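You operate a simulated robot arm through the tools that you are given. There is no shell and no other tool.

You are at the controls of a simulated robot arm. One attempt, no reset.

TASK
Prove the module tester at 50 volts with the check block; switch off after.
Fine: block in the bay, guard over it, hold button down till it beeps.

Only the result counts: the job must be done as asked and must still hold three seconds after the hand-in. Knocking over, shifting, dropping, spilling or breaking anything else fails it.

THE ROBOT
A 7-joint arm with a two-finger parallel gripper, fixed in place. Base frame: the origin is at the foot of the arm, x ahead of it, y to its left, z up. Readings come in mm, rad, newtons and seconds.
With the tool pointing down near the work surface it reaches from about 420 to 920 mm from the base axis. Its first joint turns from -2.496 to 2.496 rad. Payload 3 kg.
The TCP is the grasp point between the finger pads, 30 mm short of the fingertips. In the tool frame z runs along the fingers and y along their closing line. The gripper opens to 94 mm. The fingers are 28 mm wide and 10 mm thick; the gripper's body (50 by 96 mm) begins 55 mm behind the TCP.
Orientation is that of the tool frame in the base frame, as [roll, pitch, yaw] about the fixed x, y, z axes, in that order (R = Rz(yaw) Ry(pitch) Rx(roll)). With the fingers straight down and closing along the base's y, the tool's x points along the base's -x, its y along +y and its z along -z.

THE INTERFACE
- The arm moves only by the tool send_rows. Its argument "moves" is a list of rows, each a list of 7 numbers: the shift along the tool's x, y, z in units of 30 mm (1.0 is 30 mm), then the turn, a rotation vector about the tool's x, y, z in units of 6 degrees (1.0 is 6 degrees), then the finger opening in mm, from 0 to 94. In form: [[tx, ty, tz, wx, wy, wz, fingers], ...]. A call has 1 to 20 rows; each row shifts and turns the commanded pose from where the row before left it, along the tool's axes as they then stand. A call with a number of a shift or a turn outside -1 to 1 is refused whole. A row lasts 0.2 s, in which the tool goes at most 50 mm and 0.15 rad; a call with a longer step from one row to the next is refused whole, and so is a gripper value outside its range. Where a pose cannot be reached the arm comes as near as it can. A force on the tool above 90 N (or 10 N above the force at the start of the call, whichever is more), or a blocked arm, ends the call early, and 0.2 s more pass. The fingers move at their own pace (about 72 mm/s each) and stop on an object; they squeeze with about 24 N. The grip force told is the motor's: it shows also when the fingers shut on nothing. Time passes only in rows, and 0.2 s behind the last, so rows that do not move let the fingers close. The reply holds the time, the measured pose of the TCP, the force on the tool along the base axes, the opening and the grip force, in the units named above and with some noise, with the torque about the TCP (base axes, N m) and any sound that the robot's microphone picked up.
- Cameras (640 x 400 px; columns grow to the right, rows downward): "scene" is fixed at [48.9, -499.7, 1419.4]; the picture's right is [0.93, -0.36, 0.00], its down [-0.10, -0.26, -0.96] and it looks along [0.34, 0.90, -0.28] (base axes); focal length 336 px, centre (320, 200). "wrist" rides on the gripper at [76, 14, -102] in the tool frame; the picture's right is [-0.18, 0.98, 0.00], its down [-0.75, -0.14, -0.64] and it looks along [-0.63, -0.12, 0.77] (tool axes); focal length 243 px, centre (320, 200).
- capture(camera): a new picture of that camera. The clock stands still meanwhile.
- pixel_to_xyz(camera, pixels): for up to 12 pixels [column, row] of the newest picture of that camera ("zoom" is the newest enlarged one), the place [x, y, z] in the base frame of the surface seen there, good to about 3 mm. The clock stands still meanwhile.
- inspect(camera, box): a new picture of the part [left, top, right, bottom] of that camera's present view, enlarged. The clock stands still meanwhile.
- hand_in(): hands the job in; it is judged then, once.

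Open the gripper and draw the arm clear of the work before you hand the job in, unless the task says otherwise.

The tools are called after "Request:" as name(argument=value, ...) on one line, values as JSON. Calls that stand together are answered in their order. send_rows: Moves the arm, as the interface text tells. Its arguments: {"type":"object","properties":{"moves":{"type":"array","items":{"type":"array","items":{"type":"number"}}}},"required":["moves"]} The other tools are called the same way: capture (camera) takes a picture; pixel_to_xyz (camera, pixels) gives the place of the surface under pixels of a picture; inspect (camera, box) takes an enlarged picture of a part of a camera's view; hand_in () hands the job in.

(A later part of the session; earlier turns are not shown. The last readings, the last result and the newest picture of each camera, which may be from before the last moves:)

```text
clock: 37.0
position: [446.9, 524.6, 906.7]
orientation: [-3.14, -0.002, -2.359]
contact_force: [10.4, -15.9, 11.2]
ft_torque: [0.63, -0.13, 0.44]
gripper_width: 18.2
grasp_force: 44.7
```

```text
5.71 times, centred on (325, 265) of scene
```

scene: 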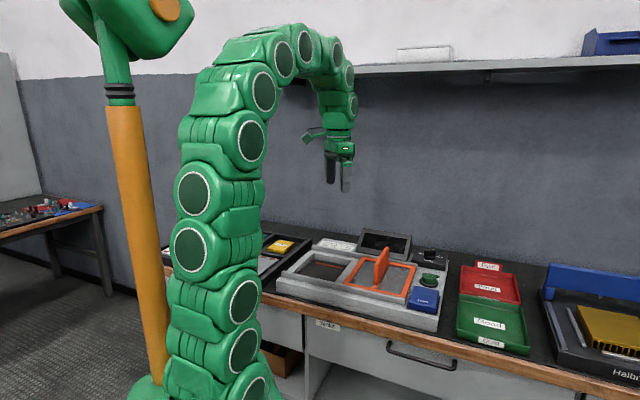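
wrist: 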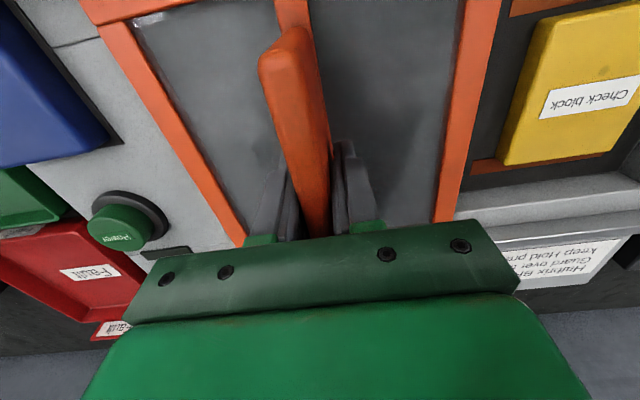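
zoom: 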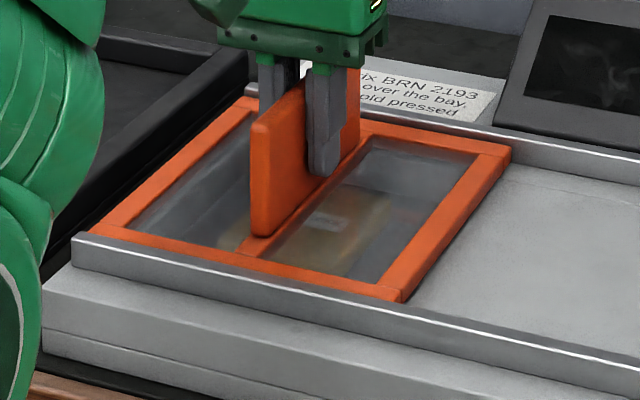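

A 19 N force now opposes the motion, which suggests the stop. I'll push another 2 mm to confirm.

Request:
send_rows(moves=[[0, 0.06, 0, 0, 0, 0, 0], [0, 0, 0, 0, 0, 0, 0]])

```text
clock: 37.6
position: [446.2, 524.1, 905.7]
orientation: [-3.139, -0.001, -2.36]
contact_force: [25.1, -56.9, 28.8]
ft_torque: [0.63, 0.6, 0.37]
gripper_width: 18.5
grasp_force: 45.2
```

The stop is confirmed at 58 N and the guard is fully over the bay. I'll relax 2 mm, open, and rise clear.

Request:
send_rows(moves=[[0, -0.06, -0.02, 0, 0, 0, 0], [0, 0, 0, 0, 0, 0, 60], [0, 0, 0, 0, 0, 0, 60], [0, 0, 0, 0, 0, 0, 60], [0, 0, -0.7, 0, 0, 0, 60], [0, 0, -0.9, 0, 0, 0, 60], [0, 0, -0.9, 0, 0, 0, 60], [0, 0, -0.9, 0, 0, 0, 60]])

Request:
inspect(camera="scene", box=[255, 200, 455, 345])

Request:
capture(camera="wrist")

```text
clock: 39.4
position: [445.0, 524.5, 1008.8]
orientation: [3.141, 0.0, -2.359]
contact_force: [0.2, 0.1, 0.0]
ft_torque: [0.0, 0.03, -0.01]
gripper_width: 59.9
grasp_force: 0.2
```

```text
2.76 times, centred on (355, 272) of scene
```

zoom: 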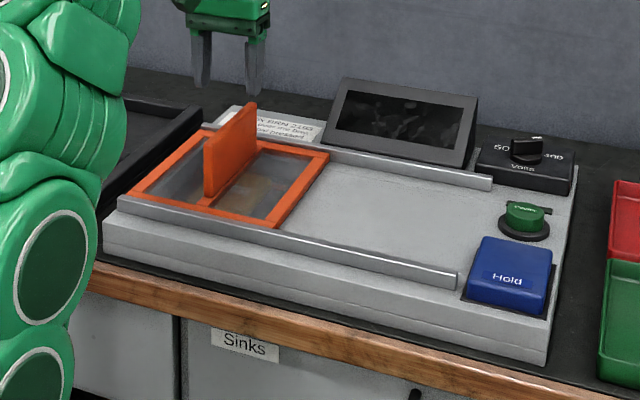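

```text
taken
```

wrist: 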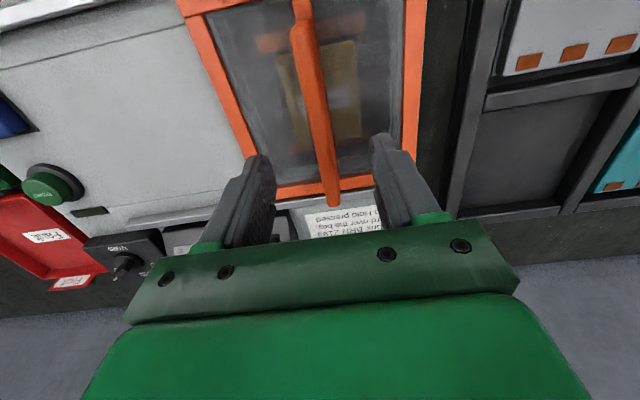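

The guard is over the bay with the block visible beneath it. Next is the selector, which is beyond vertical reach, so I'll turn the tool to match the bar at -12°, move closer, and lean the fingers outward by 15°.

Request:
send_rows(moves=[[0, 0, 0, 0, 0, 0.95, 60], [0, 0, 0, 0, 0, 0.95, 60], [0, 0, 0, 0, 0, 0.95, 60], [0, 0, 0, 0, 0, 0.95, 60], [0, 0, 0, 0, 0, 0.95, 60], [0, 0, 0, 0, 0, 0.95, 60], [0, 0, 0, 0, 0, 0.95, 60], [0, 0, 0, 0, 0, 0.95, 60], [0, 0, 0, 0, 0, 0.95, 60], [0, 0, 0, 0, 0, 0.95, 60]])

Request:
send_rows(moves=[[-0.893, -0.26, 0, 0, 0, 0, 50], [-0.893, -0.26, 0, 0, 0, 0, 50], [-0.893, -0.26, 0, 0, 0, 0, 50], [-0.893, -0.26, 0, 0, 0, 0, 50], [-0.893, -0.26, 0, 0, 0, 0, 50], [-0.893, -0.26, 0, 0, 0, 0, 50], [-0.893, -0.26, 0, 0, 0, 0, 50], [-0.893, -0.26, 0, 0, 0, 0, 50], [-0.893, -0.26, 0, 0, 0, 0, 50], [-0.893, -0.26, 0, 0, 0, 0, 50], [-0.893, -0.26, 0, 0, 0, 0, 50], [-0.893, -0.26, 0, 0, 0, 0, 50], [0, 0, 0, -0.513, -0.657, 0, 50], [0, 0, 0, -0.513, -0.657, 0, 50], [0, 0, 0, -0.513, -0.657, 0, 50]])

Request:
capture(camera="wrist")

```text
clock: 41.6
position: [447.0, 526.5, 1007.4]
orientation: [3.141, -0.001, 2.928]
contact_force: [-0.2, 0.9, 0.4]
ft_torque: [0.01, 0.0, 0.0]
gripper_width: 60.0
grasp_force: 0.1
```

```text
clock: 44.8
position: [742.4, 365.4, 1008.6]
orientation: [2.978, 0.206, 2.912]
contact_force: [0.9, -0.8, -0.7]
ft_torque: [-0.01, 0.0, -0.01]
gripper_width: 50.2
grasp_force: 0.0
```

```text
taken
```

wrist: 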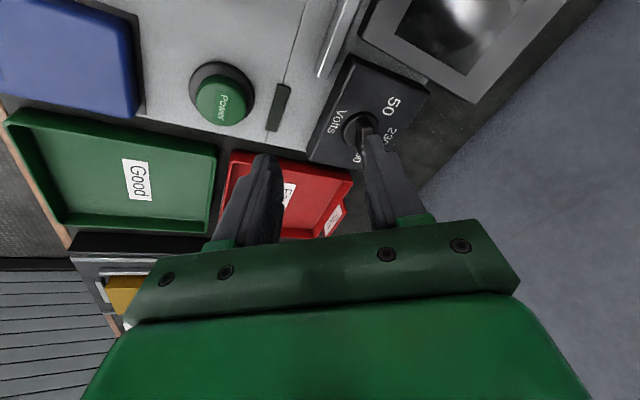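

The tilt reads 15° towards azimuth 26° with the closing line at 79°, as intended. I'll hover about 45 mm above the knob's grip pose and look again.

Request:
send_rows(moves=[[-0.4375, 0.37, 0.573, 0, 0, 0, 50], [-0.4375, 0.37, 0.573, 0, 0, 0, 50], [-0.4375, 0.37, 0.573, 0, 0, 0, 50], [-0.4375, 0.37, 0.573, 0, 0, 0, 50]])

Request:
capture(camera="wrist")

Request:
inspect(camera="scene", box=[390, 220, 470, 300])

```text
clock: 45.8
position: [815.3, 405.0, 958.1]
orientation: [2.98, 0.204, 2.914]
contact_force: [-0.4, 0.1, -0.8]
ft_torque: [0.01, 0.01, 0.03]
gripper_width: 50.2
grasp_force: 0.0
```

```text
taken
```

wrist: 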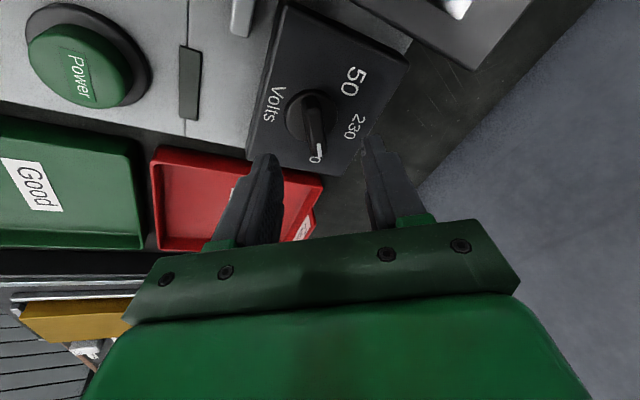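

```text
5.00 times, centred on (430, 260) of scene
```

zoom: 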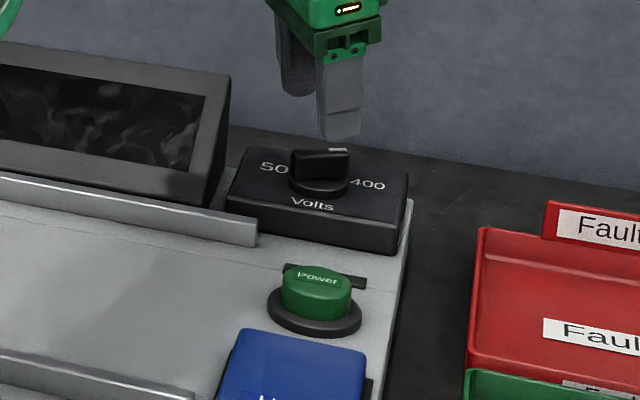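

The hover pose is reached, with the knob at (312,125) between the finger lines. Before gripping, I'll rehearse the full -112° turn about the tool axis here in free air to check that the wrist can do it.

Request:
send_rows(moves=[[0, 0, 0, 0, 0, -0.98, 50], [0, 0, 0, 0, 0, -0.98, 50], [0, 0, 0, 0, 0, -0.98, 50], [0, 0, 0, 0, 0, -0.98, 50], [0, 0, 0, 0, 0, -0.98, 50], [0, 0, 0, 0, 0, -0.98, 50], [0, 0, 0, 0, 0, -0.98, 50], [0, 0, 0, 0, 0, -0.98, 50], [0, 0, 0, 0, 0, -0.98, 50], [0, 0, 0, 0, 0, -0.98, 50], [0, 0, 0, 0, 0, -0.98, 50], [0, 0, 0, 0, 0, -0.98, 50], [0, 0, 0, 0, 0, -0.98, 50], [0, 0, 0, 0, 0, -0.98, 50], [0, 0, 0, 0, 0, -0.98, 50], [0, 0, 0, 0, 0, -0.98, 50], [0, 0, 0, 0, 0, -0.98, 50], [0, 0, 0, 0, 0, -0.98, 50], [0, 0, 0, 0, 0, -0.98, 50]])

Request:
capture(camera="wrist")

```text
clock: 49.8
position: [816.1, 405.0, 960.0]
orientation: [-2.888, 0.071, -1.394]
contact_force: [-0.7, 0.3, 0.5]
ft_torque: [0.03, 0.01, 0.01]
gripper_width: 49.8
grasp_force: 0.1
```

```text
taken
```

wrist: 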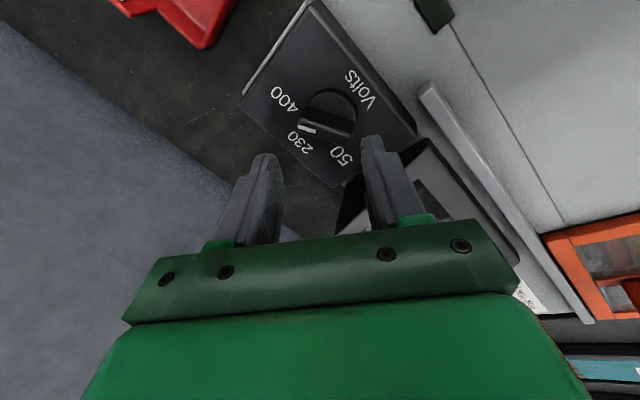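

The whole turn is reachable. From this new angle I'll re-measure the marks and the pointer to pin down the angles.

Request:
inspect(camera="wrist", box=[255, 60, 395, 190])

```text
3.08 times, centred on (325, 125) of wrist
```

zoom: 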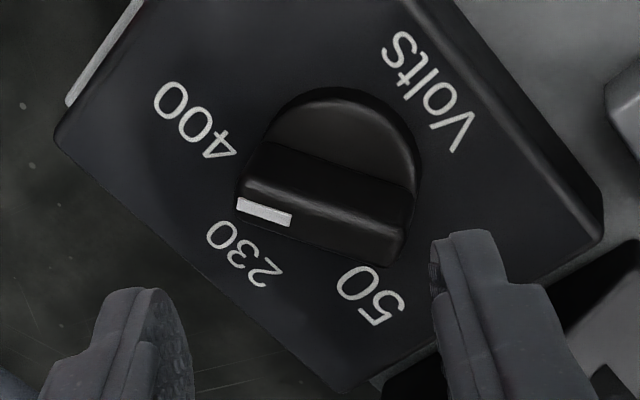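

The zoom shows the marks at 400 (195,120), 230 (245,253) and 50 (372,295), and the pointer stripe at (263,212). I'll convert these.

Request:
pixel_to_xyz(camera="zoom", pixels=[[195, 120], [243, 253], [372, 295], [428, 92], [240, 205], [290, 218], [400, 210], [385, 255], [240, 178], [330, 180], [420, 170], [345, 92]])

Request:
pixel_to_xyz(camera="zoom", pixels=[[57, 140], [340, 385], [600, 220], [270, 190], [265, 225], [395, 240], [405, 205], [340, 215], [320, 215], [350, 200], [370, 225], [300, 195]])

```text
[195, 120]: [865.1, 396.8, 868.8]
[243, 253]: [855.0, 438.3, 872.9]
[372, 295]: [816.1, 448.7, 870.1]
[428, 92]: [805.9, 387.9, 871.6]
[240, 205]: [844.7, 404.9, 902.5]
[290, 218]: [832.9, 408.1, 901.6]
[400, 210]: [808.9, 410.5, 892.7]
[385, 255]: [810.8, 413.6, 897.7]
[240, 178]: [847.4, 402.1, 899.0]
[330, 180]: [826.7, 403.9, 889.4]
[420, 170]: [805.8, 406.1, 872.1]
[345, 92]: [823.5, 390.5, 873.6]
```

```text
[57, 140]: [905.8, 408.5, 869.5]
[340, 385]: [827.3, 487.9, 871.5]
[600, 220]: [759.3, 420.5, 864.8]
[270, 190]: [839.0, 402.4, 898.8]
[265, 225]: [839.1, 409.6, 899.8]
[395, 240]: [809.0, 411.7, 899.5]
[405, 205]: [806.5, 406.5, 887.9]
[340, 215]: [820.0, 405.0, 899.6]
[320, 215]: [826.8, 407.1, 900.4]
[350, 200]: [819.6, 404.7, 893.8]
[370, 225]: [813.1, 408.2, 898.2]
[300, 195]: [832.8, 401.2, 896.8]
```

The marks sit at about 45° ± 58–60°, with the pointer at 400, so about 115° of turn is needed. I'll turn back to the bar's angle and lower the open fingers around it.

Request:
send_rows(moves=[[0, 0, 0, 0, 0, 0.98, 50], [0, 0, 0, 0, 0, 0.98, 50], [0, 0, 0, 0, 0, 0.98, 50], [0, 0, 0, 0, 0, 0.98, 50], [0, 0, 0, 0, 0, 0.98, 50], [0, 0, 0, 0, 0, 0.98, 50], [0, 0, 0, 0, 0, 0.98, 50], [0, 0, 0, 0, 0, 0.98, 50], [0, 0, 0, 0, 0, 0.98, 50], [0, 0, 0, 0, 0, 0.98, 50], [0, 0, 0, 0, 0, 0.98, 50], [0, 0, 0, 0, 0, 0.98, 50], [0, 0, 0, 0, 0, 0.98, 50], [0, 0, 0, 0, 0, 0.98, 50], [0, 0, 0, 0, 0, 0.98, 50], [0, 0, 0, 0, 0, 0.98, 50], [0, 0, 0, 0, 0, 0.98, 50], [0, 0, 0, 0, 0, 0.98, 50], [0, 0, 0, 0, 0, 0.98, 50]])

Request:
send_rows(moves=[[0.082, -0.082, 0.5, 0, 0, 0, 50], [0.082, -0.082, 0.5, 0, 0, 0, 50], [0.06, -0.06, 0.37, 0, 0, 0, 50]])

Request:
capture(camera="wrist")

Request:
inspect(camera="scene", box=[400, 225, 460, 285])

```text
clock: 53.8
position: [815.6, 404.6, 959.9]
orientation: [2.977, 0.204, 2.91]
contact_force: [0.9, 0.7, 0.4]
ft_torque: [0.0, -0.01, 0.02]
gripper_width: 49.9
grasp_force: 0.1
```

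```text
clock: 54.6
position: [817.3, 404.0, 916.8]
orientation: [2.979, 0.203, 2.913]
contact_force: [0.5, 0.7, -0.4]
ft_torque: [0.01, 0.03, -0.01]
gripper_width: 50.3
grasp_force: 0.1
```

```text
taken
```

wrist: 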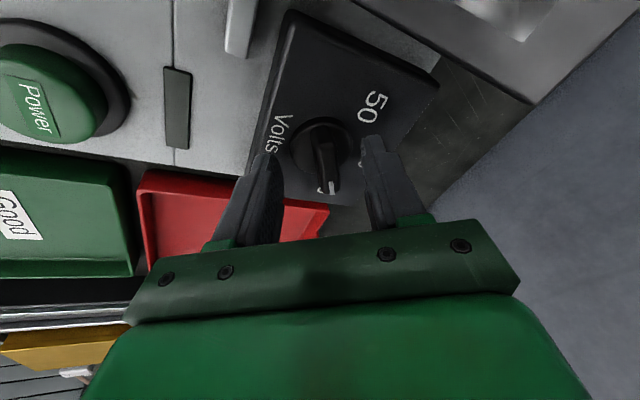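

```text
6.67 times, centred on (430, 255) of scene
```

zoom: 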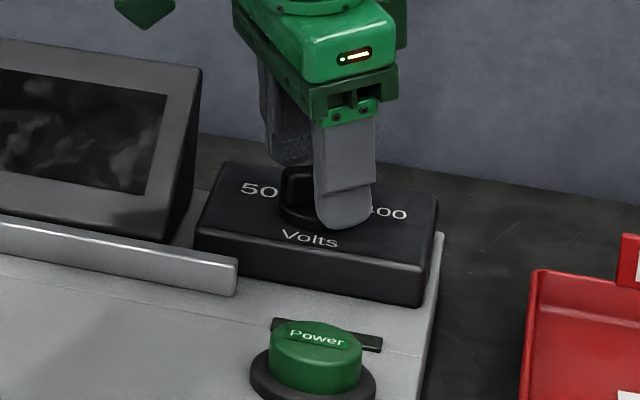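

The fingers straddle the bar. I'll lower 2 mm more and close on it.

Request:
send_rows(moves=[[0.01, -0.01, 0.07, 0, 0, 0, 50], [0, 0, 0, 0, 0, 0, 0], [0, 0, 0, 0, 0, 0, 0], [0, 0, 0, 0, 0, 0, 0]])

Request:
capture(camera="wrist")

```text
clock: 55.6
position: [818.2, 407.4, 914.6]
orientation: [2.973, 0.208, 2.916]
contact_force: [20.6, 41.8, 1.3]
ft_torque: [0.3, -0.19, 0.31]
gripper_width: 15.4
grasp_force: 45.7
```

```text
taken
```

wrist: 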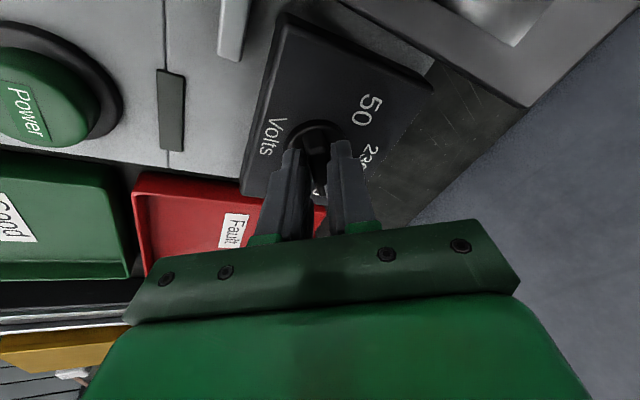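

The bar is gripped at 15.4 mm, and a 46 N side force shows the knob lies about 3 mm further along tool y. I'll shift to relieve it, then start turning.

Request:
send_rows(moves=[[0, 0.09, 0, 0, 0, 0, 0], [0, 0, 0, 0, 0, 0, 0]])

```text
clock: 56.2
position: [817.7, 409.0, 915.7]
orientation: [2.978, 0.203, 2.911]
contact_force: [-4.5, 20.2, 10.2]
ft_torque: [-0.28, -0.33, 0.24]
gripper_width: 15.2
grasp_force: 45.1
```

The side force has dropped to about 20 N. I'll turn 18° counter-clockwise (negative about tool z) and check.

Request:
send_rows(moves=[[0, 0.03, 0, 0, 0, -0.5, 0], [0, 0, 0, 0, 0, -0.8, 0], [0, 0, 0, 0, 0, -0.9, 0], [0, 0, 0, 0, 0, -0.8, 0]])

Request:
capture(camera="wrist")

```text
clock: 57.2
position: [818.3, 407.3, 915.6]
orientation: [3.053, 0.246, -3.05]
contact_force: [-14.6, -8.6, 13.8]
ft_torque: [-0.9, 0.92, -0.01]
gripper_width: 14.2
grasp_force: 45.1
```

```text
taken
```

wrist: 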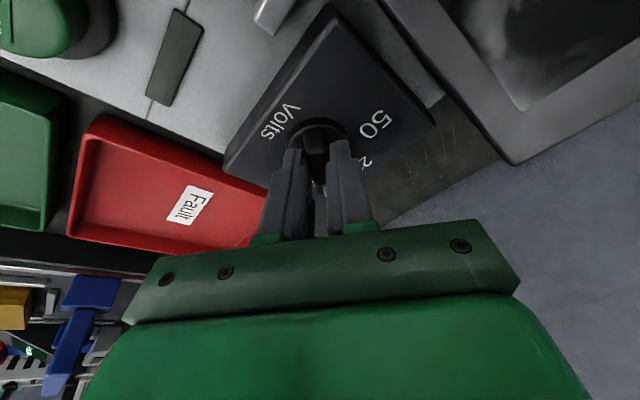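

The bar follows and the forces are small. I'll turn another 36°.

Request:
send_rows(moves=[[0, 0, 0, 0, 0, -0.9, 0], [0, 0, 0, 0, 0, -0.9, 0], [0, 0, 0, 0, 0, -0.9, 0], [0, 0, 0, 0, 0, -0.9, 0], [0, 0, 0, 0, 0, -0.9, 0], [0, 0, 0, 0, 0, -0.9, 0], [0, 0, 0, 0, 0, -0.6, 0]])

Request:
capture(camera="wrist")

```text
clock: 58.8
position: [820.6, 405.7, 914.7]
orientation: [-3.065, 0.25, -2.402]
contact_force: [17.3, -36.9, -13.0]
ft_torque: [0.45, -0.75, -0.38]
gripper_width: 14.0
grasp_force: 44.8
```

```text
taken
```

wrist: 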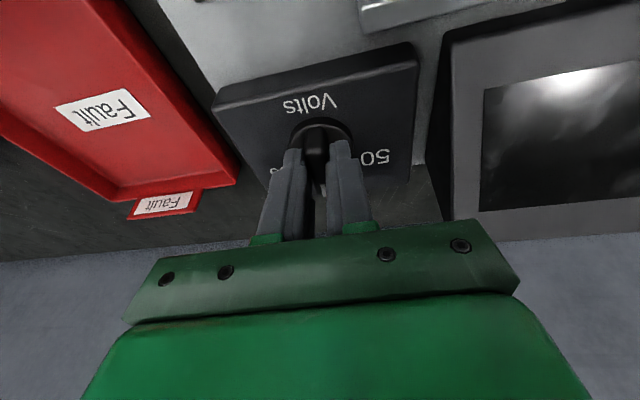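

The bar is now near 45°, the 230 mark. A 40 N side force points along -tool y, so I'll shift 1.5 mm that way and continue another 30°.

Request:
send_rows(moves=[[0, -0.05, 0, 0, 0, -0.3, 0], [0, 0, 0, 0, 0, -0.9, 0], [0, 0, 0, 0, 0, -0.9, 0], [0, 0, 0, 0, 0, -0.9, 0], [0, 0, 0, 0, 0, -0.9, 0], [0, 0, 0, 0, 0, -0.9, 0]])

Request:
capture(camera="wrist")

```text
clock: 60.2
position: [821.3, 405.6, 916.4]
orientation: [-2.951, 0.187, -1.887]
contact_force: [44.8, -22.1, -0.2]
ft_torque: [0.71, -0.88, -0.28]
gripper_width: 15.3
grasp_force: 45.0
```

```text
taken
```

wrist: 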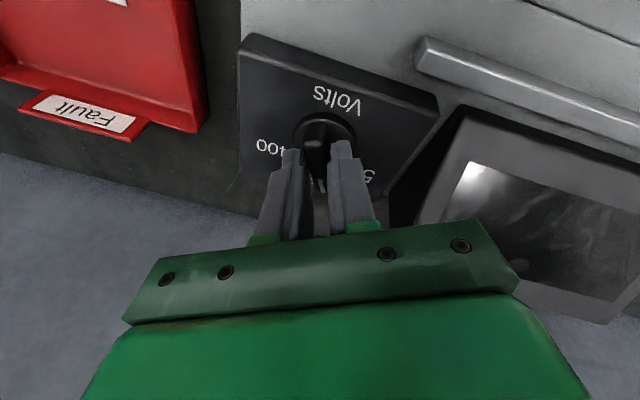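

Another 50 N lies along -tool y, so I'll shift 2 mm and continue with the last ~30° in two parts.

Request:
send_rows(moves=[[0, -0.06, 0, 0, 0, -0.3, 0], [0, 0, 0, 0, 0, -0.9, 0], [0, -0.02, 0, 0, 0, -0.9, 0], [0, 0, 0, 0, 0, -0.9, 0]])

```text
clock: 61.2
position: [821.1, 407.4, 917.5]
orientation: [-2.908, 0.119, -1.578]
contact_force: [21.0, -8.1, 17.2]
ft_torque: [0.89, -0.12, -0.08]
gripper_width: 15.9
grasp_force: 44.9
```

The bar is at about 88°. I'll turn another 16° to reach the 50 mark.

Request:
send_rows(moves=[[0, -0.02, 0, 0, 0, -0.9, 0], [0, 0, 0, 0, 0, -0.9, 0], [0, 0, 0, 0, 0, -0.87, 0], [0, 0, 0, 0, 0, 0, 0]])

Request:
capture(camera="wrist")

Request:
inspect(camera="scene", box=[400, 225, 460, 285])

```text
clock: 62.2
position: [820.8, 407.5, 916.9]
orientation: [-2.884, 0.051, -1.304]
contact_force: [-2.1, -3.4, 10.0]
ft_torque: [-0.31, 0.48, -0.03]
gripper_width: 16.1
grasp_force: 44.3
```

```text
taken
```

wrist: 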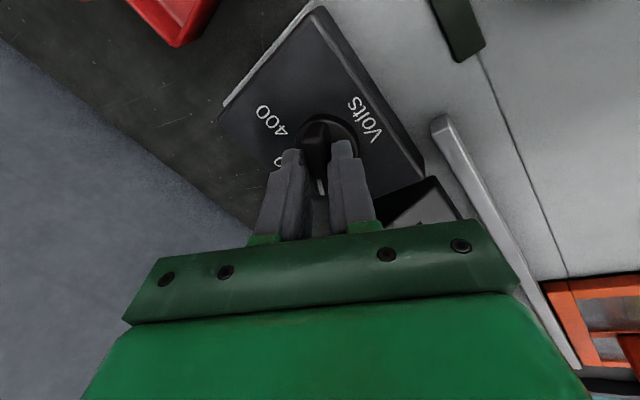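

```text
6.67 times, centred on (430, 255) of scene
```

zoom: 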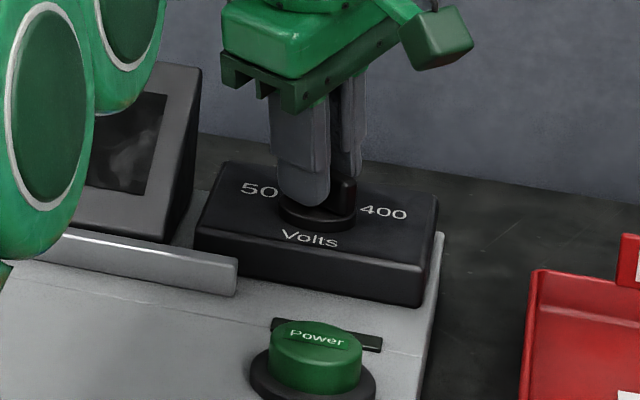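

The turn is complete with almost no residual torque. I'll open, rise vertically, and check the pointer.

Request:
send_rows(moves=[[0, 0, 0, 0, 0, 0, 50], [0, 0, 0, 0, 0, 0, 50], [-0.026, -0.127, -0.483, 0, 0, 0, 50], [-0.026, -0.127, -0.483, 0, 0, 0, 50], [-0.026, -0.127, -0.483, 0, 0, 0, 50]])

Request:
inspect(camera="wrist", box=[255, 60, 395, 190])

Request:
inspect(camera="scene", box=[400, 225, 460, 285])

Request:
inspect(camera="wrist", box=[255, 60, 395, 190])

```text
clock: 63.4
position: [823.7, 406.5, 962.8]
orientation: [-2.885, 0.051, -1.308]
contact_force: [-0.4, -0.2, 0.6]
ft_torque: [0.0, -0.03, 0.0]
gripper_width: 49.7
grasp_force: 0.0
```

```text
3.08 times, centred on (325, 125) of wrist
```

zoom: 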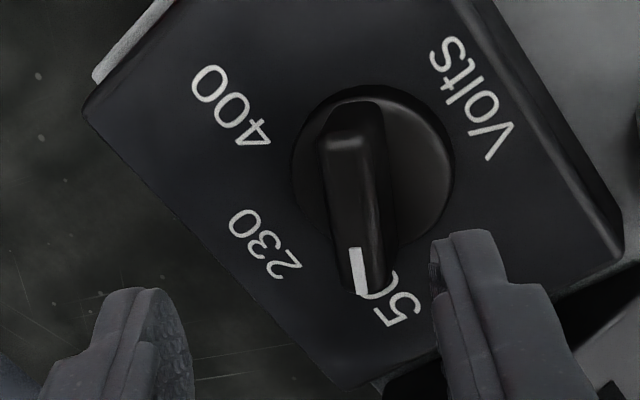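

```text
6.67 times, centred on (430, 255) of scene
```

zoom: 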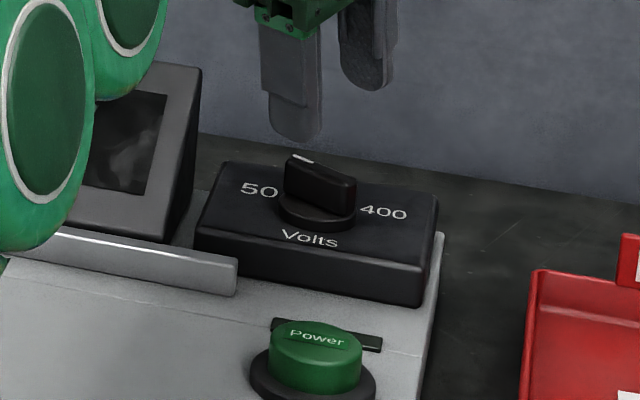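

```text
3.08 times, centred on (325, 125) of wrist
```

zoom: 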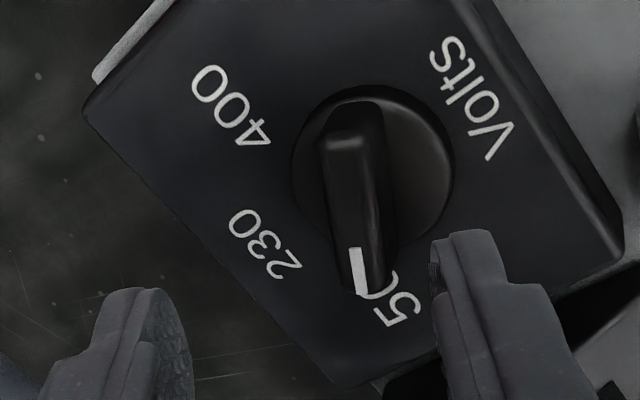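

The pointer stripe at (357,270) now faces 50. I'll measure the bar's angle precisely.

Request:
pixel_to_xyz(camera="zoom", pixels=[[357, 252], [361, 290], [345, 140], [330, 150], [340, 270], [358, 150], [370, 280], [398, 298], [268, 245], [232, 105], [335, 200], [375, 200]])

```text
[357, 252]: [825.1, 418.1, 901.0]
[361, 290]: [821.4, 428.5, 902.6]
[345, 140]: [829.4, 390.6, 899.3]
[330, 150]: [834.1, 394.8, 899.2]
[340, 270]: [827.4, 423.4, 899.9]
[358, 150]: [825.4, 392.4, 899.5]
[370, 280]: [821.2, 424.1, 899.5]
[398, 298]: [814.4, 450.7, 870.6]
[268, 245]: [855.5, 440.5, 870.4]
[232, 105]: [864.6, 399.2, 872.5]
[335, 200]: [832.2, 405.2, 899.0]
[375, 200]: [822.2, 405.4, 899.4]
```

The bar measures about 102° and the 50 mark about 105°, so the selector is on 50. Next I'll draw back, straighten the tool, turn it to the tester's axes, and close the fingers for pressing Power.

Request:
send_rows(moves=[[0.463, 0.605, -0.327, 0, 0, 0, 50], [0.463, 0.605, -0.327, 0, 0, 0, 50], [0.463, 0.605, -0.327, 0, 0, 0, 50], [0.463, 0.605, -0.327, 0, 0, 0, 50], [0.463, 0.605, -0.327, 0, 0, 0, 50], [0.463, 0.605, -0.327, 0, 0, 0, 50], [0, 0, 0, -0.816, 0.164, 0, 30], [0, 0, 0, -0.816, 0.164, 0, 20], [0, 0, 0, -0.816, 0.164, 0, 0]])

Request:
send_rows(moves=[[0, 0, 0, 0, 0, 0.98, 0], [0, 0, 0, 0, 0, 0.98, 0], [0, 0, 0, 0, 0, 0.98, 0], [0, 0, 0, 0, 0, 0.98, 0], [0, 0, 0, 0, 0, 0.98, 0], [0, 0, 0, 0, 0, 0.98, 0], [0, 0, 0, 0, 0, 0.98, 0], [0, 0, 0, 0, 0, 0.98, 0], [0, 0, 0, 0, 0, 0.98, 0], [0, 0, 0, 0, 0, 0.98, 0]])

Request:
capture(camera="wrist")

```text
clock: 65.4
position: [728.8, 293.2, 987.3]
orientation: [3.141, 0.001, -1.316]
contact_force: [-0.5, 0.5, 0.1]
ft_torque: [0.0, 0.02, 0.02]
gripper_width: 0.0
grasp_force: 24.7
```

```text
clock: 67.6
position: [728.7, 292.7, 986.9]
orientation: [-3.14, 0.0, -2.342]
contact_force: [-0.5, 0.3, 0.4]
ft_torque: [-0.01, -0.01, -0.03]
gripper_width: 0.0
grasp_force: 24.0
```

```text
taken
```

wrist: 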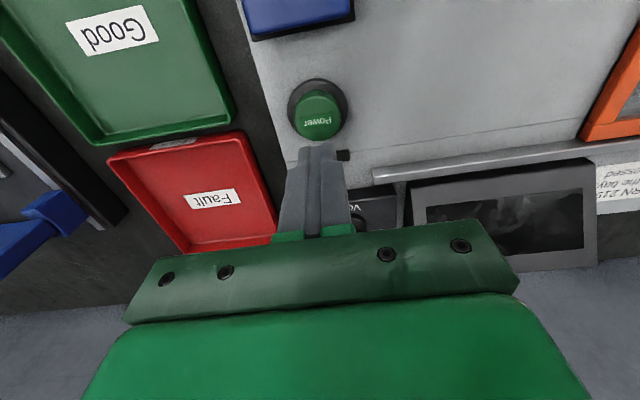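

The tool stands vertical over Power with the fingers closed. I'll measure the cap's outline once more before pressing.

Request:
inspect(camera="wrist", box=[270, 65, 370, 165])

Request:
pixel_to_xyz(camera="wrist", pixels=[[297, 113], [340, 110], [320, 95], [318, 135], [318, 115], [290, 105], [346, 100], [317, 80], [304, 125], [335, 125]])

```text
4.00 times, centred on (320, 115) of wrist
```

zoom: 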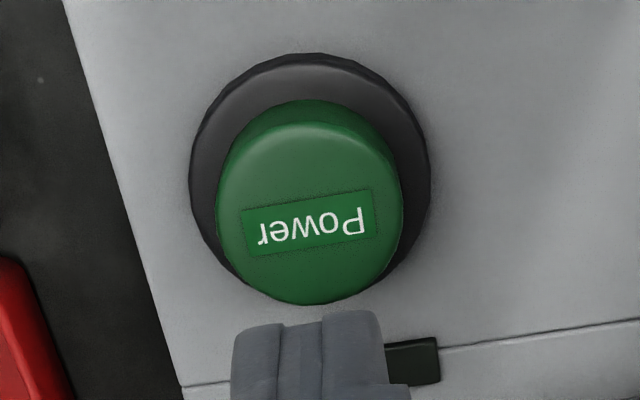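

```text
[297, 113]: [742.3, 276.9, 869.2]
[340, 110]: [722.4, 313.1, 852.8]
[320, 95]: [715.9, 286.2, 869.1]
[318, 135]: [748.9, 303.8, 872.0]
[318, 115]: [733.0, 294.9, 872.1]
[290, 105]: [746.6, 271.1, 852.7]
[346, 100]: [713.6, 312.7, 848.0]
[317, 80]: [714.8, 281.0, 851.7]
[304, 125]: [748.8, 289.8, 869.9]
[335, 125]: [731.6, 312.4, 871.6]
```

The cap is centred near (732,296) with its top at z 872. I'll lower the closed fingertips to about 4 mm above it.

Request:
send_rows(moves=[[-0.14, 0, 0.8, 0, 0, 0, 0], [0, 0, 0.8, 0, 0, 0, 0], [0, 0, 0.7, 0, 0, 0, 0], [0, 0, 0.3, 0, 0, 0, 0]])

Request:
send_rows(moves=[[0, 0, 0.06, 0, 0, 0, 0], [0, 0, 0.06, 0, 0, 0, 0]])

```text
clock: 68.6
position: [731.6, 295.6, 908.5]
orientation: [3.141, 0.0, -2.34]
contact_force: [0.3, -0.4, -0.2]
ft_torque: [0.0, -0.01, -0.01]
gripper_width: 0.0
grasp_force: 24.1
```

```text
clock: 69.2
position: [731.8, 295.8, 904.8]
orientation: [-3.141, -0.001, -2.34]
contact_force: [0.1, 0.0, 0.5]
ft_torque: [-0.01, -0.02, -0.01]
gripper_width: 0.0
grasp_force: 24.5
```

No contact yet at z 905. I'll continue down in 1.5 mm steps.

Request:
send_rows(moves=[[0, 0, 0.05, 0, 0, 0, 0], [0, 0, 0.05, 0, 0, 0, 0], [0, 0, 0.05, 0, 0, 0, 0]])

Request:
inspect(camera="scene", box=[350, 225, 460, 315])

```text
clock: 70.0
position: [731.3, 295.9, 899.8]
orientation: [3.141, 0.0, -2.341]
contact_force: [-0.1, 0.1, -0.3]
ft_torque: [0.0, -0.02, -0.03]
gripper_width: 0.0
grasp_force: 23.7
```

```text
4.44 times, centred on (405, 270) of scene
```

zoom: 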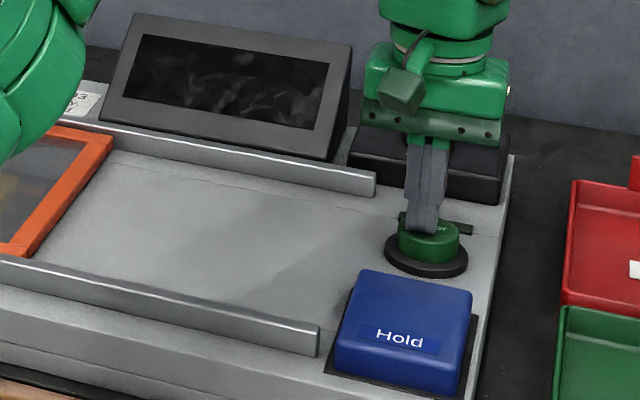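

The tips look just on the cap but with no force yet. I'll press on by 1.5 mm per row.

Request:
send_rows(moves=[[0, 0, 0.05, 0, 0, 0, 0], [0, 0, 0.05, 0, 0, 0, 0]])

Request:
inspect(camera="scene", box=[350, 225, 460, 315])

```text
clock: 70.6
position: [732.1, 295.5, 897.7]
orientation: [3.14, 0.0, -2.341]
contact_force: [-0.4, 1.3, 1.4]
ft_torque: [0.03, -0.02, 0.01]
gripper_width: 0.0
grasp_force: 23.7
```

```text
4.44 times, centred on (405, 270) of scene
```

zoom: 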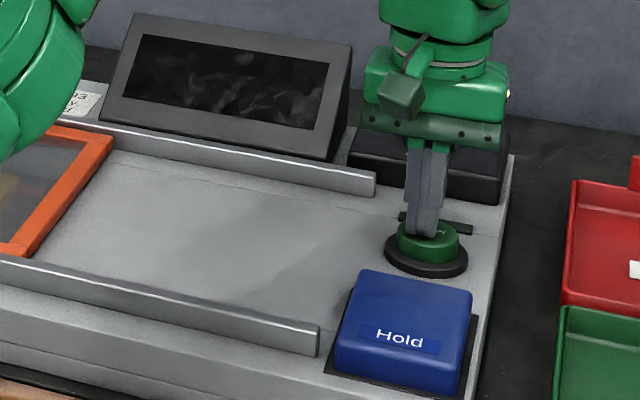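

Slight contact now (1.4 N). I'll press further, stopping when the force rises or the lamp and display react.

Request:
send_rows(moves=[[0, 0, 0.05, 0, 0, 0, 0], [0, 0, 0.05, 0, 0, 0, 0]])

Request:
inspect(camera="scene", box=[350, 225, 460, 315])

```text
clock: 71.2
position: [730.2, 296.8, 894.4]
orientation: [3.14, -0.001, -2.343]
contact_force: [0.9, -0.5, 3.3]
ft_torque: [-0.01, -0.03, 0.0]
gripper_width: 0.0
grasp_force: 24.0
```

```text
4.44 times, centred on (405, 270) of scene
```

zoom: 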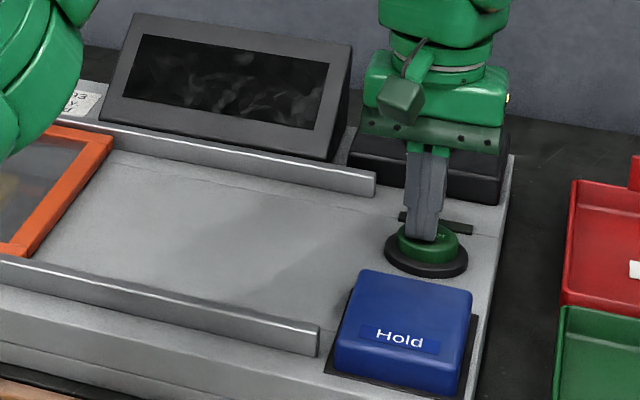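

The cap is moving down against a light spring (3.3 N) with no reaction yet. I'll press further.

Request:
send_rows(moves=[[0, 0, 0.05, 0, 0, 0, 0], [0, 0, 0.05, 0, 0, 0, 0], [0, 0, 0, 0, 0, 0, 0]])

Request:
inspect(camera="scene", box=[350, 225, 460, 315])

```text
clock: 72.0
position: [731.0, 297.0, 891.4]
orientation: [3.14, 0.0, -2.341]
contact_force: [1.3, 1.0, 2.9]
ft_torque: [0.04, -0.06, -0.01]
gripper_width: 0.0
grasp_force: 23.5
heard: click
```

```text
4.44 times, centred on (405, 270) of scene
```

zoom: 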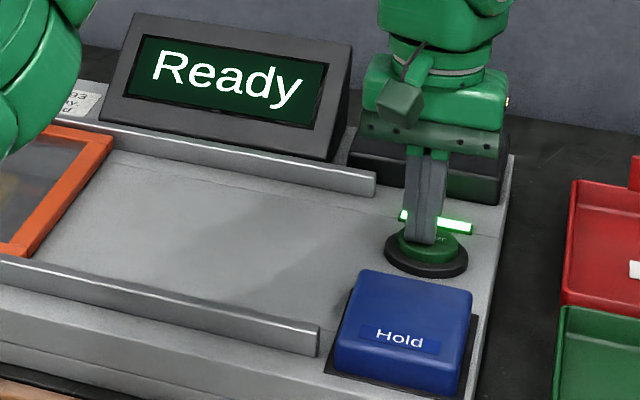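

A click, the lamp is lit and the display reads "Ready". I'll lift off Power and move over the Hold button.

Request:
send_rows(moves=[[0, 0, -0.6, 0, 0, 0, 0], [0, 0, -0.8, 0, 0, 0, 0], [0, 0, -0.8, 0, 0, 0, 0], [0.8, -0.03, 0, 0, 0, 0, 0], [0.8, -0.03, 0, 0, 0, 0, 0], [0.8, -0.03, 0, 0, 0, 0, 0], [0.8, -0.03, 0, 0, 0, 0, 0], [0.83, -0.03, 0, 0, 0, 0, 0]])

Request:
inspect(camera="scene", box=[350, 215, 460, 315])

Request:
capture(camera="wrist")

```text
clock: 73.8
position: [650.9, 206.7, 957.3]
orientation: [3.14, -0.001, -2.341]
contact_force: [-0.3, 0.8, -0.3]
ft_torque: [0.01, 0.0, -0.01]
gripper_width: 0.0
grasp_force: 23.8
```

```text
4.00 times, centred on (405, 265) of scene
```

zoom: 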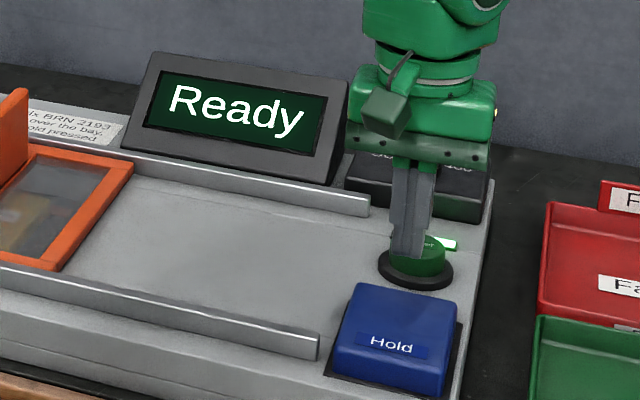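

```text
taken
```

wrist: 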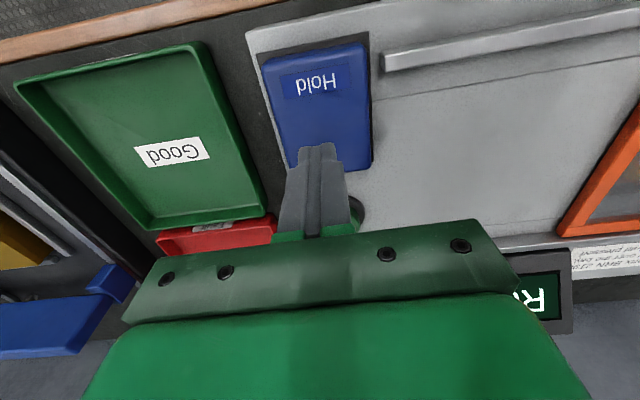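

The display still reads "Ready". I'll measure the Hold cap to find its centre.

Request:
pixel_to_xyz(camera="wrist", pixels=[[266, 68], [362, 48], [368, 158], [290, 160], [318, 100], [300, 130], [350, 130]])

Request:
inspect(camera="wrist", box=[240, 30, 400, 170])

```text
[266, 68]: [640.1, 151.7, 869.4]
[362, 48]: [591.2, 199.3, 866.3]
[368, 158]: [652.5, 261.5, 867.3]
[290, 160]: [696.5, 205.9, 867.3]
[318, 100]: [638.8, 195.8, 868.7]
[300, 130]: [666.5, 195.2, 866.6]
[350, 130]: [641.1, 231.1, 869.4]
```

```text
2.86 times, centred on (320, 100) of wrist
```

zoom: 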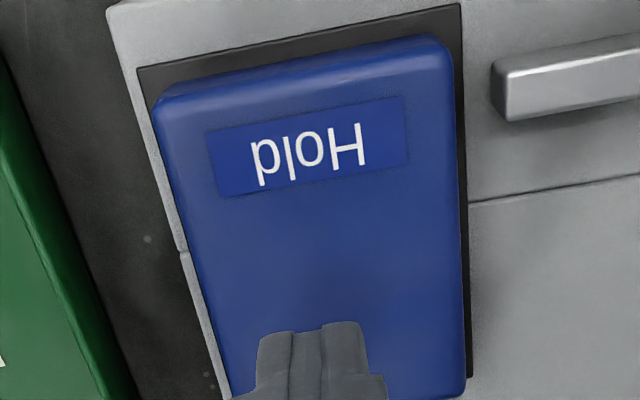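

The Hold cap is centred near (646,206) with its top at z 868. I'll shift slightly and go down to just above it.

Request:
send_rows(moves=[[0.09, 0.1, 0.8, 0, 0, 0, 0], [0, 0, 0.7, 0, 0, 0, 0], [0, 0, 0.35, 0, 0, 0, 0]])

Request:
send_rows(moves=[[0, 0, 0.06, 0, 0, 0, 0], [0, 0, 0.06, 0, 0, 0, 0], [0, 0, 0.06, 0, 0, 0, 0]])

```text
clock: 74.6
position: [646.0, 205.2, 900.2]
orientation: [-3.14, 0.0, -2.341]
contact_force: [0.5, -0.3, -0.8]
ft_torque: [-0.03, 0.02, 0.02]
gripper_width: 0.0
grasp_force: 24.2
```

```text
clock: 75.4
position: [646.3, 205.3, 895.8]
orientation: [-3.141, -0.001, -2.342]
contact_force: [-0.3, 0.1, 1.5]
ft_torque: [0.01, -0.01, 0.0]
gripper_width: 0.0
grasp_force: 24.3
```

Contact has just begun at z 896. I'll press down in 1.5 mm rows and check the display.

Request:
send_rows(moves=[[0, 0, 0.05, 0, 0, 0, 0], [0, 0, 0.05, 0, 0, 0, 0], [0, 0, 0.05, 0, 0, 0, 0]])

Request:
inspect(camera="scene", box=[350, 215, 460, 315])

```text
clock: 76.2
position: [645.2, 206.1, 891.8]
orientation: [-3.142, 0.0, -2.34]
contact_force: [0.0, -0.3, 1.5]
ft_torque: [-0.02, 0.05, -0.03]
gripper_width: 0.0
grasp_force: 24.2
```

```text
4.00 times, centred on (405, 265) of scene
```

zoom: 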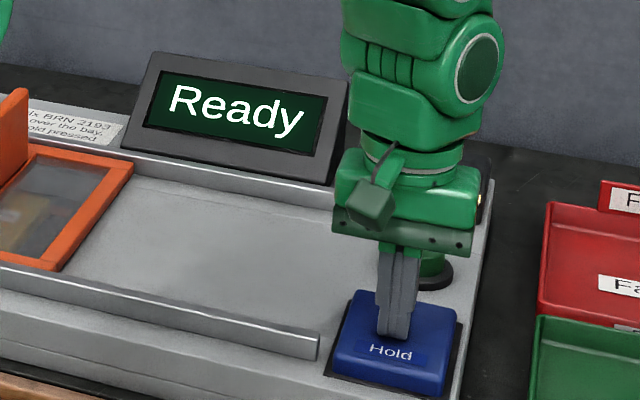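

The button is moving with a light spring and the display still reads "Ready". I'll press further.

Request:
send_rows(moves=[[0, 0, 0.06, 0, 0, 0, 0], [0, 0, 0.06, 0, 0, 0, 0], [0, 0, 0, 0, 0, 0, 0]])

Request:
inspect(camera="scene", box=[350, 215, 460, 315])

```text
clock: 77.0
position: [645.8, 206.1, 888.6]
orientation: [-3.141, 0.0, -2.34]
contact_force: [0.3, 2.3, 2.8]
ft_torque: [0.06, -0.04, -0.01]
gripper_width: 0.0
grasp_force: 23.9
```

```text
4.00 times, centred on (405, 265) of scene
```

zoom: 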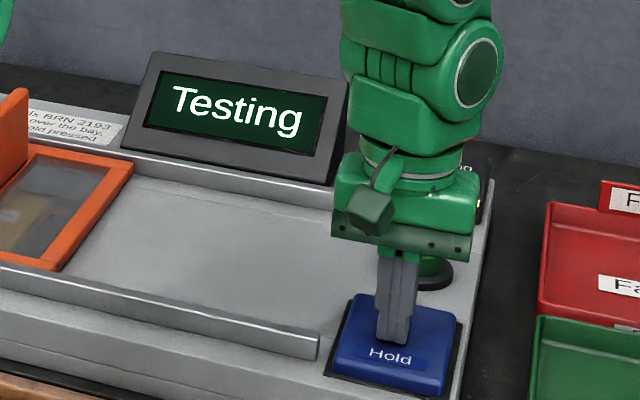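

The display reads "Testing". I'll press 1.5 mm more for margin and hold still, listening for the beep.

Request:
send_rows(moves=[[0, 0, 0.05, 0, 0, 0, 0], [0, 0, 0, 0, 0, 0, 0], [0, 0, 0, 0, 0, 0, 0], [0, 0, 0, 0, 0, 0, 0], [0, 0, 0, 0, 0, 0, 0], [0, 0, 0, 0, 0, 0, 0], [0, 0, 0, 0, 0, 0, 0], [0, 0, 0, 0, 0, 0, 0], [0, 0, 0, 0, 0, 0, 0], [0, 0, 0, 0, 0, 0, 0]])

Request:
inspect(camera="scene", box=[350, 215, 460, 315])

```text
clock: 79.2
position: [646.0, 205.8, 886.5]
orientation: [3.141, -0.001, -2.342]
contact_force: [-0.9, -0.7, 3.7]
ft_torque: [0.02, 0.01, 0.0]
gripper_width: 0.0
grasp_force: 24.3
```

```text
4.00 times, centred on (405, 265) of scene
```

zoom: 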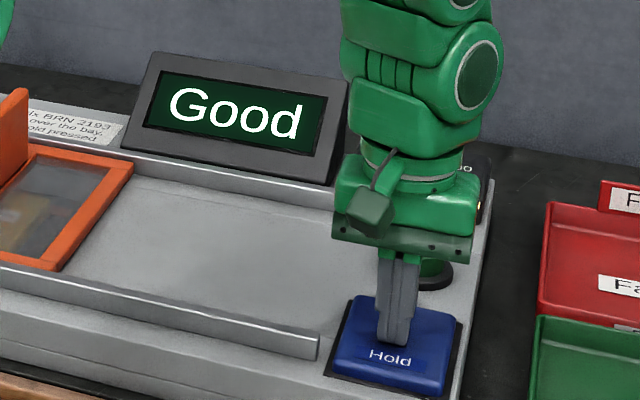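

The display reads "Good", but no beep has been heard. The instruction is to hold until the beep, so I'll keep holding.

Request:
send_rows(moves=[[0, 0, 0, 0, 0, 0, 0], [0, 0, 0, 0, 0, 0, 0], [0, 0, 0, 0, 0, 0, 0], [0, 0, 0, 0, 0, 0, 0], [0, 0, 0, 0, 0, 0, 0], [0, 0, 0, 0, 0, 0, 0], [0, 0, 0, 0, 0, 0, 0], [0, 0, 0, 0, 0, 0, 0], [0, 0, 0, 0, 0, 0, 0], [0, 0, 0, 0, 0, 0, 0]])

Request:
inspect(camera="scene", box=[350, 215, 460, 315])

```text
clock: 81.4
position: [645.7, 204.6, 886.7]
orientation: [-3.14, -0.001, -2.343]
contact_force: [0.5, -0.2, 4.0]
ft_torque: [-0.03, -0.04, 0.04]
gripper_width: 0.0
grasp_force: 24.6
```

```text
4.00 times, centred on (405, 265) of scene
```

zoom: 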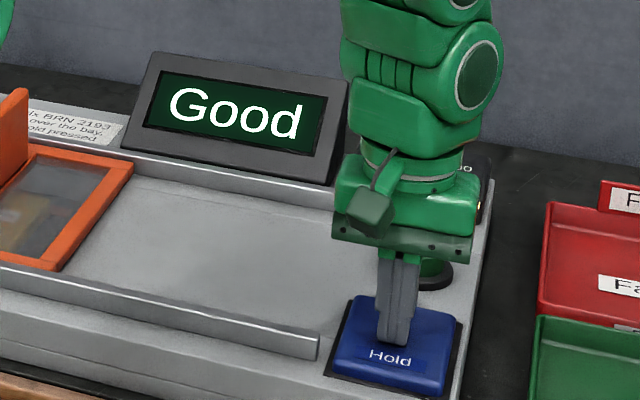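

Still "Good" with no beep after about 4 s. I'll keep holding for another 4 s.

Request:
send_rows(moves=[[0, 0, 0, 0, 0, 0, 0], [0, 0, 0, 0, 0, 0, 0], [0, 0, 0, 0, 0, 0, 0], [0, 0, 0, 0, 0, 0, 0], [0, 0, 0, 0, 0, 0, 0], [0, 0, 0, 0, 0, 0, 0], [0, 0, 0, 0, 0, 0, 0], [0, 0, 0, 0, 0, 0, 0], [0, 0, 0, 0, 0, 0, 0], [0, 0, 0, 0, 0, 0, 0], [0, 0, 0, 0, 0, 0, 0], [0, 0, 0, 0, 0, 0, 0], [0, 0, 0, 0, 0, 0, 0], [0, 0, 0, 0, 0, 0, 0], [0, 0, 0, 0, 0, 0, 0], [0, 0, 0, 0, 0, 0, 0], [0, 0, 0, 0, 0, 0, 0], [0, 0, 0, 0, 0, 0, 0], [0, 0, 0, 0, 0, 0, 0], [0, 0, 0, 0, 0, 0, 0]])

Request:
inspect(camera="scene", box=[350, 215, 460, 315])

```text
clock: 85.6
position: [646.1, 207.1, 887.3]
orientation: [-3.141, 0.002, -2.343]
contact_force: [-0.5, 1.2, 4.6]
ft_torque: [-0.01, 0.01, 0.01]
gripper_width: 0.0
grasp_force: 23.7
```

```text
4.00 times, centred on (405, 265) of scene
```

zoom: 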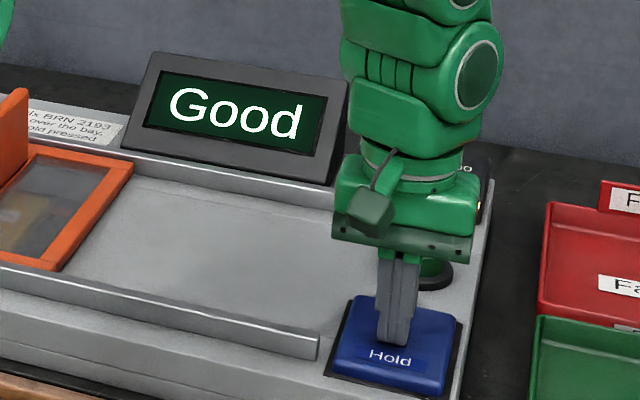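

The hold has lasted about 9 s without a beep. The button is still down, so I'll keep waiting.

Request:
send_rows(moves=[[0, 0, 0, 0, 0, 0, 0], [0, 0, 0, 0, 0, 0, 0], [0, 0, 0, 0, 0, 0, 0], [0, 0, 0, 0, 0, 0, 0], [0, 0, 0, 0, 0, 0, 0], [0, 0, 0, 0, 0, 0, 0], [0, 0, 0, 0, 0, 0, 0], [0, 0, 0, 0, 0, 0, 0], [0, 0, 0, 0, 0, 0, 0], [0, 0, 0, 0, 0, 0, 0], [0, 0, 0, 0, 0, 0, 0], [0, 0, 0, 0, 0, 0, 0], [0, 0, 0, 0, 0, 0, 0], [0, 0, 0, 0, 0, 0, 0], [0, 0, 0, 0, 0, 0, 0], [0, 0, 0, 0, 0, 0, 0], [0, 0, 0, 0, 0, 0, 0], [0, 0, 0, 0, 0, 0, 0], [0, 0, 0, 0, 0, 0, 0], [0, 0, 0, 0, 0, 0, 0]])

Request:
send_rows(moves=[[0, 0, 0, 0, 0, 0, 0], [0, 0, 0, 0, 0, 0, 0], [0, 0, 0, 0, 0, 0, 0], [0, 0, 0, 0, 0, 0, 0], [0, 0, 0, 0, 0, 0, 0], [0, 0, 0, 0, 0, 0, 0], [0, 0, 0, 0, 0, 0, 0], [0, 0, 0, 0, 0, 0, 0], [0, 0, 0, 0, 0, 0, 0], [0, 0, 0, 0, 0, 0, 0], [0, 0, 0, 0, 0, 0, 0], [0, 0, 0, 0, 0, 0, 0], [0, 0, 0, 0, 0, 0, 0], [0, 0, 0, 0, 0, 0, 0], [0, 0, 0, 0, 0, 0, 0], [0, 0, 0, 0, 0, 0, 0], [0, 0, 0, 0, 0, 0, 0], [0, 0, 0, 0, 0, 0, 0], [0, 0, 0, 0, 0, 0, 0], [0, 0, 0, 0, 0, 0, 0]])

Request:
inspect(camera="scene", box=[350, 215, 460, 315])

```text
clock: 89.8
position: [645.2, 206.7, 887.6]
orientation: [3.141, 0.002, -2.342]
contact_force: [-0.2, 0.8, 4.0]
ft_torque: [0.01, 0.01, -0.04]
gripper_width: 0.0
grasp_force: 24.6
```

```text
clock: 94.0
position: [647.0, 206.5, 887.5]
orientation: [3.141, -0.001, -2.342]
contact_force: [0.4, 0.4, 3.5]
ft_torque: [0.0, -0.04, 0.02]
gripper_width: 0.2
grasp_force: 24.4
```

```text
4.00 times, centred on (405, 265) of scene
```

zoom: 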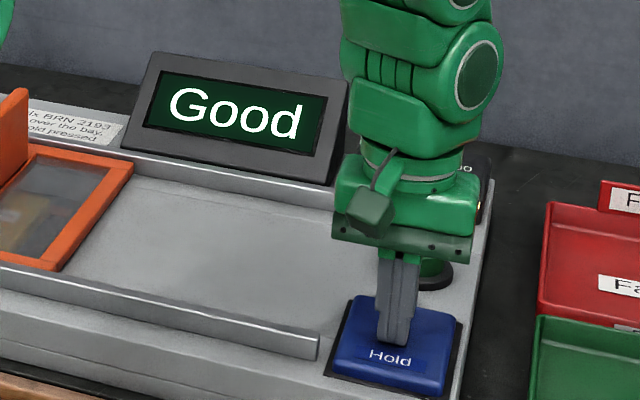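

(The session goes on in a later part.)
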